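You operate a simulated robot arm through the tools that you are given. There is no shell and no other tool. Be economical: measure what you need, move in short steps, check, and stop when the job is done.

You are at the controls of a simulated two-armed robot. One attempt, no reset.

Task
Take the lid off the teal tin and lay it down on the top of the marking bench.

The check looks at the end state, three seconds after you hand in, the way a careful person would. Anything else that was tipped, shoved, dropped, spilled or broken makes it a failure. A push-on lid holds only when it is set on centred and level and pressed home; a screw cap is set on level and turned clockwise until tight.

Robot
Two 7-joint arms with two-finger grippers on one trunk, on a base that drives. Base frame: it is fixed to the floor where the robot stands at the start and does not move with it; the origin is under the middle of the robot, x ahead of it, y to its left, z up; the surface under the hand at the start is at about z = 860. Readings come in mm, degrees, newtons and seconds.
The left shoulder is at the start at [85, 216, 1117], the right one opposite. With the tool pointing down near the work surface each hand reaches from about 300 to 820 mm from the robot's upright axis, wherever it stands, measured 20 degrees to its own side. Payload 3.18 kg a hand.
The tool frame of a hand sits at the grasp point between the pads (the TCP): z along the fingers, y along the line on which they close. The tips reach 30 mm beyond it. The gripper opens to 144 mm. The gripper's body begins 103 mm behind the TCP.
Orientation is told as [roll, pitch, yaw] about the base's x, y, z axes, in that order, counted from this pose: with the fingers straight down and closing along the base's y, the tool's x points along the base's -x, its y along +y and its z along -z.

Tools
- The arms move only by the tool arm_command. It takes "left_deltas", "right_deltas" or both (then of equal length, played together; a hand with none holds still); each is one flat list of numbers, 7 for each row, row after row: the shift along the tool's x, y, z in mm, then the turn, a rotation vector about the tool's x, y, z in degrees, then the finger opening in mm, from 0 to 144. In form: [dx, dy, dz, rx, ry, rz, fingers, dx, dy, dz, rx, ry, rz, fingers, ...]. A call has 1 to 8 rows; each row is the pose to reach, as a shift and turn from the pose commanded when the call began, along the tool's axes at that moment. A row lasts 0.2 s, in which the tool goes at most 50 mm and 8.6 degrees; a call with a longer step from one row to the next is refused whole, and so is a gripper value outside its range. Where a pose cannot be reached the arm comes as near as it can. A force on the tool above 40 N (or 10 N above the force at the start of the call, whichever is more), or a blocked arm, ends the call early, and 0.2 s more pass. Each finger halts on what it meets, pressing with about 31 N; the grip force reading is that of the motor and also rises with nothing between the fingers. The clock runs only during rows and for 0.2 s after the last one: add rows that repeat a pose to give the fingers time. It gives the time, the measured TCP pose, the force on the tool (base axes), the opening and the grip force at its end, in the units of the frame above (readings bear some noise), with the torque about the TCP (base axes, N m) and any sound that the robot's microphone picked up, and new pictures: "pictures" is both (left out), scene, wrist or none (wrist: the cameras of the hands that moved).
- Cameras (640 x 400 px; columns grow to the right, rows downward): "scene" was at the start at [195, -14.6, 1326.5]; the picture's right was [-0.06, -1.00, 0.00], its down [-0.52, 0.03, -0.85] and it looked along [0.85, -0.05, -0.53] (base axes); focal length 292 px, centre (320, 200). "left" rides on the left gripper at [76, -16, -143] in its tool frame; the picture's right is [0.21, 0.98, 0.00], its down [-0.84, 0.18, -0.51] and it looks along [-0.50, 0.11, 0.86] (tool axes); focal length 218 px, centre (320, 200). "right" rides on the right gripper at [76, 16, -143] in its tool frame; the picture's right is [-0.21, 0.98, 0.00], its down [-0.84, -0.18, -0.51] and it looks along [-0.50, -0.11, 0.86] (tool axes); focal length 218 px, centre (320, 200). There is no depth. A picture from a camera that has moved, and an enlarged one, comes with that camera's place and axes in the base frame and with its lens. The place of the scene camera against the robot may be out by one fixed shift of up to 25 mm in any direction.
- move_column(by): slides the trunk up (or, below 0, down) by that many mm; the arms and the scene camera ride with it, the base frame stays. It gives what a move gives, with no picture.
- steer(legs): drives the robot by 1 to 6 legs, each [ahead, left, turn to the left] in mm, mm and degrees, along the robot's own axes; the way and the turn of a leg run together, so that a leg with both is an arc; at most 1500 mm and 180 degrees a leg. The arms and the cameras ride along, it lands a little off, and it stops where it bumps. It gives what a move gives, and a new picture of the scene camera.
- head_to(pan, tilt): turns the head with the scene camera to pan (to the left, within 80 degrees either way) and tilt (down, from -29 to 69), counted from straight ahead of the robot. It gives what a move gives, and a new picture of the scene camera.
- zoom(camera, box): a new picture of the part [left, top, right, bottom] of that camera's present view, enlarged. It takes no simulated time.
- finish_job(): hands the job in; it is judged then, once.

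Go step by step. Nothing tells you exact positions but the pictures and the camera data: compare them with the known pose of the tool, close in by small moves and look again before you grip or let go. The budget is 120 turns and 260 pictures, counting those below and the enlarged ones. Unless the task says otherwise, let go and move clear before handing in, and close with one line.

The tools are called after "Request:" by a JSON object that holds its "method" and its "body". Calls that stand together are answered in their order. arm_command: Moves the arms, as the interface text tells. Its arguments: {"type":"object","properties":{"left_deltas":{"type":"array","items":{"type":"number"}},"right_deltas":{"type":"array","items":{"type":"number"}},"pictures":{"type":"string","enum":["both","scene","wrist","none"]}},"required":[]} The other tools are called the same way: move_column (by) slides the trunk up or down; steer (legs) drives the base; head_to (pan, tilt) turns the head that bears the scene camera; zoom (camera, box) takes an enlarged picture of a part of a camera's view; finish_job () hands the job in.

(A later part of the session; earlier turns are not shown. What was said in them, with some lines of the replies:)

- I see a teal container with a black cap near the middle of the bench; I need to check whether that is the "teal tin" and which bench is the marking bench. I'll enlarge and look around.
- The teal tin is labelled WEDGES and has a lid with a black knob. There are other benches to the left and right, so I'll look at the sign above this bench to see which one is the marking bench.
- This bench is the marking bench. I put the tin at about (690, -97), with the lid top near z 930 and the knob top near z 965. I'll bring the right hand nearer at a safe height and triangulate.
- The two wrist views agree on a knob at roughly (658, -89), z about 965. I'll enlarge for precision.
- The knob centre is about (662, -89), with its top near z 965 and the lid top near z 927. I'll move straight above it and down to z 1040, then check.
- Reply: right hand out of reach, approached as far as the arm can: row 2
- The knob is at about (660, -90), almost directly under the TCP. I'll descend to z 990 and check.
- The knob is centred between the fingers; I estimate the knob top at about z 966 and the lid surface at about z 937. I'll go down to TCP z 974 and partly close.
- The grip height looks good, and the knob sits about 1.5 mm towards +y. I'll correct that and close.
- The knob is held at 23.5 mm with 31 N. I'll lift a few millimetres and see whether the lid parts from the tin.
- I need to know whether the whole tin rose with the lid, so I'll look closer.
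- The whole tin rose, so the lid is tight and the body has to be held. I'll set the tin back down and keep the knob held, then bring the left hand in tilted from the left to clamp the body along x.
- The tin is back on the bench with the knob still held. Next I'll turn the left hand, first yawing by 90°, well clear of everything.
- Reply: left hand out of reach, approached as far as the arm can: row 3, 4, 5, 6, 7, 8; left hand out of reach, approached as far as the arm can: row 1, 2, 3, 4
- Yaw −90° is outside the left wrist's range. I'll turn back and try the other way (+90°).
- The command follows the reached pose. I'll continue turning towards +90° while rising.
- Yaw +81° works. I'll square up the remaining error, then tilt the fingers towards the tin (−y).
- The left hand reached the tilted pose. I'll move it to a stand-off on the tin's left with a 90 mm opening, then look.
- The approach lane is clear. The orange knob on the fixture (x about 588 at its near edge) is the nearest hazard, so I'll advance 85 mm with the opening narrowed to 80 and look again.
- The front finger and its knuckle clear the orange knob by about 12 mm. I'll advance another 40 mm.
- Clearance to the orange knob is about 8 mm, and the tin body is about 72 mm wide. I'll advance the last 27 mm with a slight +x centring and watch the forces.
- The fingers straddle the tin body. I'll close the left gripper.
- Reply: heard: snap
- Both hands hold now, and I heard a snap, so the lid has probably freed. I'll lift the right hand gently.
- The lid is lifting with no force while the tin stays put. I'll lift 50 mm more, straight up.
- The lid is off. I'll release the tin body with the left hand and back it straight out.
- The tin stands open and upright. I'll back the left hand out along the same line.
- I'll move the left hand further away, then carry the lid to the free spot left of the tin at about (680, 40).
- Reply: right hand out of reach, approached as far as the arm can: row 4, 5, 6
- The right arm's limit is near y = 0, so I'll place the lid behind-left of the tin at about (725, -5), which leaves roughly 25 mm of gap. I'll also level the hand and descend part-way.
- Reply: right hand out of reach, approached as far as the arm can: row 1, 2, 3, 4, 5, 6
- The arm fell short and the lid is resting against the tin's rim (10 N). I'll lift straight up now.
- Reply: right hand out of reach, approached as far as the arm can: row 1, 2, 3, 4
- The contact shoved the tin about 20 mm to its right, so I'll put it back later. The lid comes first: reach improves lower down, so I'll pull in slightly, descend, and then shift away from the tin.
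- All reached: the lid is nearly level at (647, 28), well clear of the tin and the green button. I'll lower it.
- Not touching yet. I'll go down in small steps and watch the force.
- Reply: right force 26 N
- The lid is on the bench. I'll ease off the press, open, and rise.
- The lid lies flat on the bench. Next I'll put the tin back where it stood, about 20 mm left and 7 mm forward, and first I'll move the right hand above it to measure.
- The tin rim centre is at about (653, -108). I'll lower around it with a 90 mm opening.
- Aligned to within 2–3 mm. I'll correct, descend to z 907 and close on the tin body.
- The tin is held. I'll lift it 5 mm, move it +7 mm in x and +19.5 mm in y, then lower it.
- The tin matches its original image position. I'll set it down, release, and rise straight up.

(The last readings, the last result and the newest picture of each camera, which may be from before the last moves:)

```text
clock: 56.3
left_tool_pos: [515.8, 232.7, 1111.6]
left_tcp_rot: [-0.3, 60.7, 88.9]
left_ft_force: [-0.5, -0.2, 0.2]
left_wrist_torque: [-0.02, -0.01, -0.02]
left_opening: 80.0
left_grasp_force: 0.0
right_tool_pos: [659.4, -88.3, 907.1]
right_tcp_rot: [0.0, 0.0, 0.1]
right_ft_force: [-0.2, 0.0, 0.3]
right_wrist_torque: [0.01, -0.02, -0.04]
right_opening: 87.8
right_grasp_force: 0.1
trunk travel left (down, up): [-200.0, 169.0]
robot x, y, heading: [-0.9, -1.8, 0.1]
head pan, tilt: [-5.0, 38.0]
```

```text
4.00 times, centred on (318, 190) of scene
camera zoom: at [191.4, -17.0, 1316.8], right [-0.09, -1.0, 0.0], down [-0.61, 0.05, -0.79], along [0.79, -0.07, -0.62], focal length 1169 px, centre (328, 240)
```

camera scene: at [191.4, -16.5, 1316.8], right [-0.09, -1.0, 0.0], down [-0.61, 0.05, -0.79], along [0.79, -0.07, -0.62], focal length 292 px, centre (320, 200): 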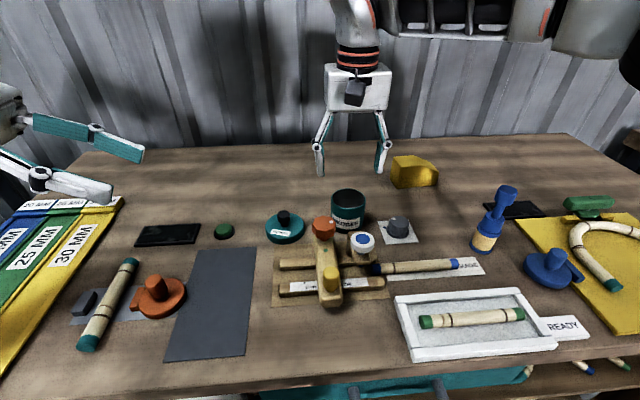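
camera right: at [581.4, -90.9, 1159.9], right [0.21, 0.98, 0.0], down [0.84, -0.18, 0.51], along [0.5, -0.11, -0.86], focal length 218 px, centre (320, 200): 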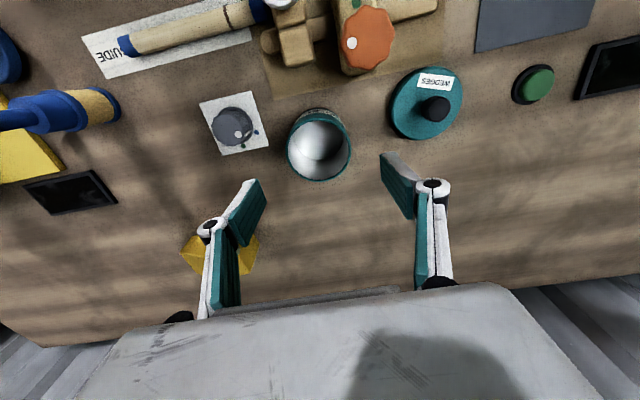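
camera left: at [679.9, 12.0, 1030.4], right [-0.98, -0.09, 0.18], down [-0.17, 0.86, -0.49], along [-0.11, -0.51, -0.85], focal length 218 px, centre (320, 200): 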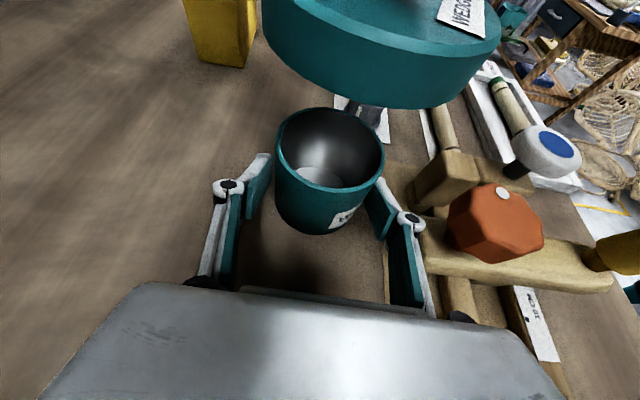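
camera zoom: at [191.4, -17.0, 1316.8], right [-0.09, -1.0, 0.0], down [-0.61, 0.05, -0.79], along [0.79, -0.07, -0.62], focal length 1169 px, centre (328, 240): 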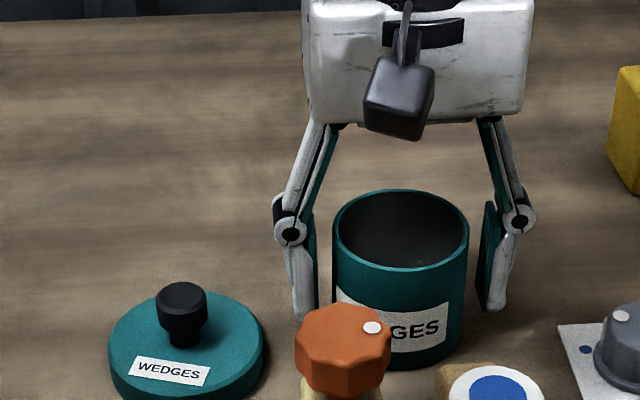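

The tin is free and in place. I'll rise and draw the right hand back clear.

Request:
{"method": "arm_command", "body": {"right_deltas": [0, 0, -20, 0, 0, 0, 88, 0, 0, -50, 0, 0, 0, 88, 0, 0, -90, 0, 0, 0, 88, 10, 0, -130, 0, 0, 0, 88, 40, -20, -160, 0, 0, 0, 88, 80, -40, -180, 0, 0, 0, 88, 120, -60, -180, 0, 0, 0, 88, 150, -80, -180, 0, 0, 0, 88], "pictures": "both"}}

Request:
{"method": "zoom", "body": {"camera": "scene", "box": [218, 140, 438, 270]}}

```text
clock: 58.1
left_tool_pos: [514.5, 231.3, 1113.3]
left_tcp_rot: [-0.5, 60.7, 88.9]
left_ft_force: [0.5, -0.3, 1.1]
left_wrist_torque: [0.02, 0.02, 0.01]
left_opening: 79.8
left_grasp_force: 0.0
right_tool_pos: [507.5, -169.4, 1086.2]
right_tcp_rot: [-0.1, 0.0, 0.1]
right_ft_force: [0.1, 0.1, -0.2]
right_wrist_torque: [-0.02, 0.0, 0.01]
right_opening: 87.7
right_grasp_force: 0.0
trunk travel left (down, up): [-200.0, 169.0]
robot x, y, heading: [3.8, -2.1, 0.4]
head pan, tilt: [-5.0, 38.0]
camera scene: at [190.9, -17.6, 1316.9], right [-0.09, -1.0, 0.0], down [-0.61, 0.05, -0.79], along [0.79, -0.07, -0.62], focal length 292 px, centre (320, 200)
camera right: at [430.9, -154.6, 1228.2], right [0.21, 0.98, 0.0], down [0.84, -0.18, 0.51], along [0.5, -0.1, -0.86], focal length 218 px, centre (320, 200)
```

scene: 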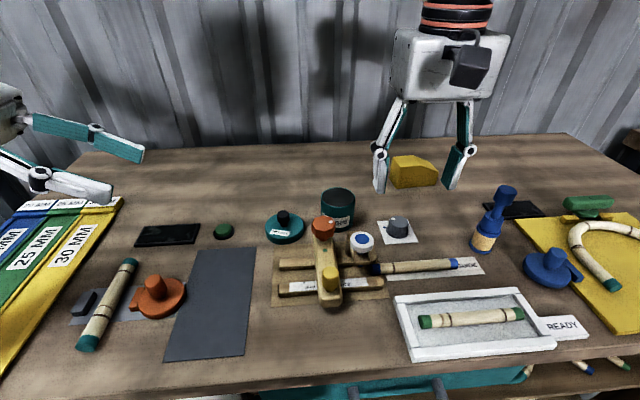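
right: 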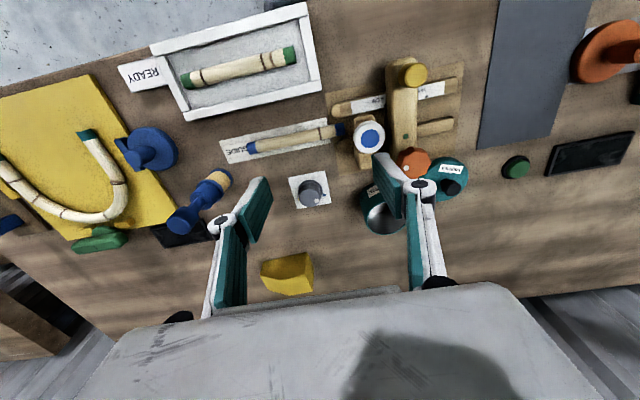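

```text
2.91 times, centred on (328, 205) of scene
camera zoom: at [190.9, -17.6, 1316.9], right [-0.09, -1.0, 0.0], down [-0.61, 0.05, -0.79], along [0.79, -0.07, -0.62], focal length 850 px, centre (297, 186)
```

zoom: 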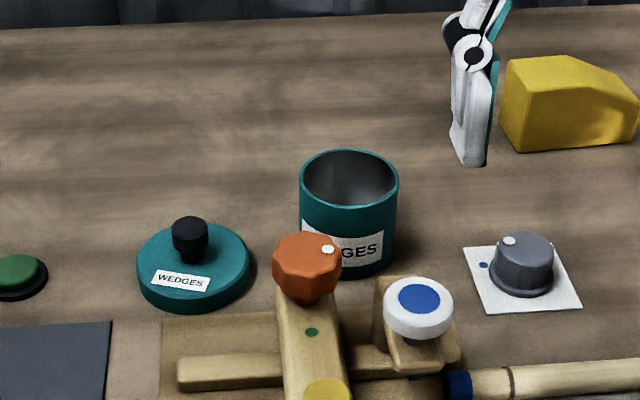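

The lid lies flat on the marking bench, the tin stands upright back in its place, everything else looks undisturbed, and both hands are clear. I'll hand in.

Request:
{"method": "finish_job", "body": {}}

```text
The job is handed in.
```

The lid is off the teal tin and lying flat on the marking bench. On the way, the lid caught the tin's rim and pushed the tin about 20 mm, so I moved it back; it now stands upright where it was, and nothing else looks disturbed.
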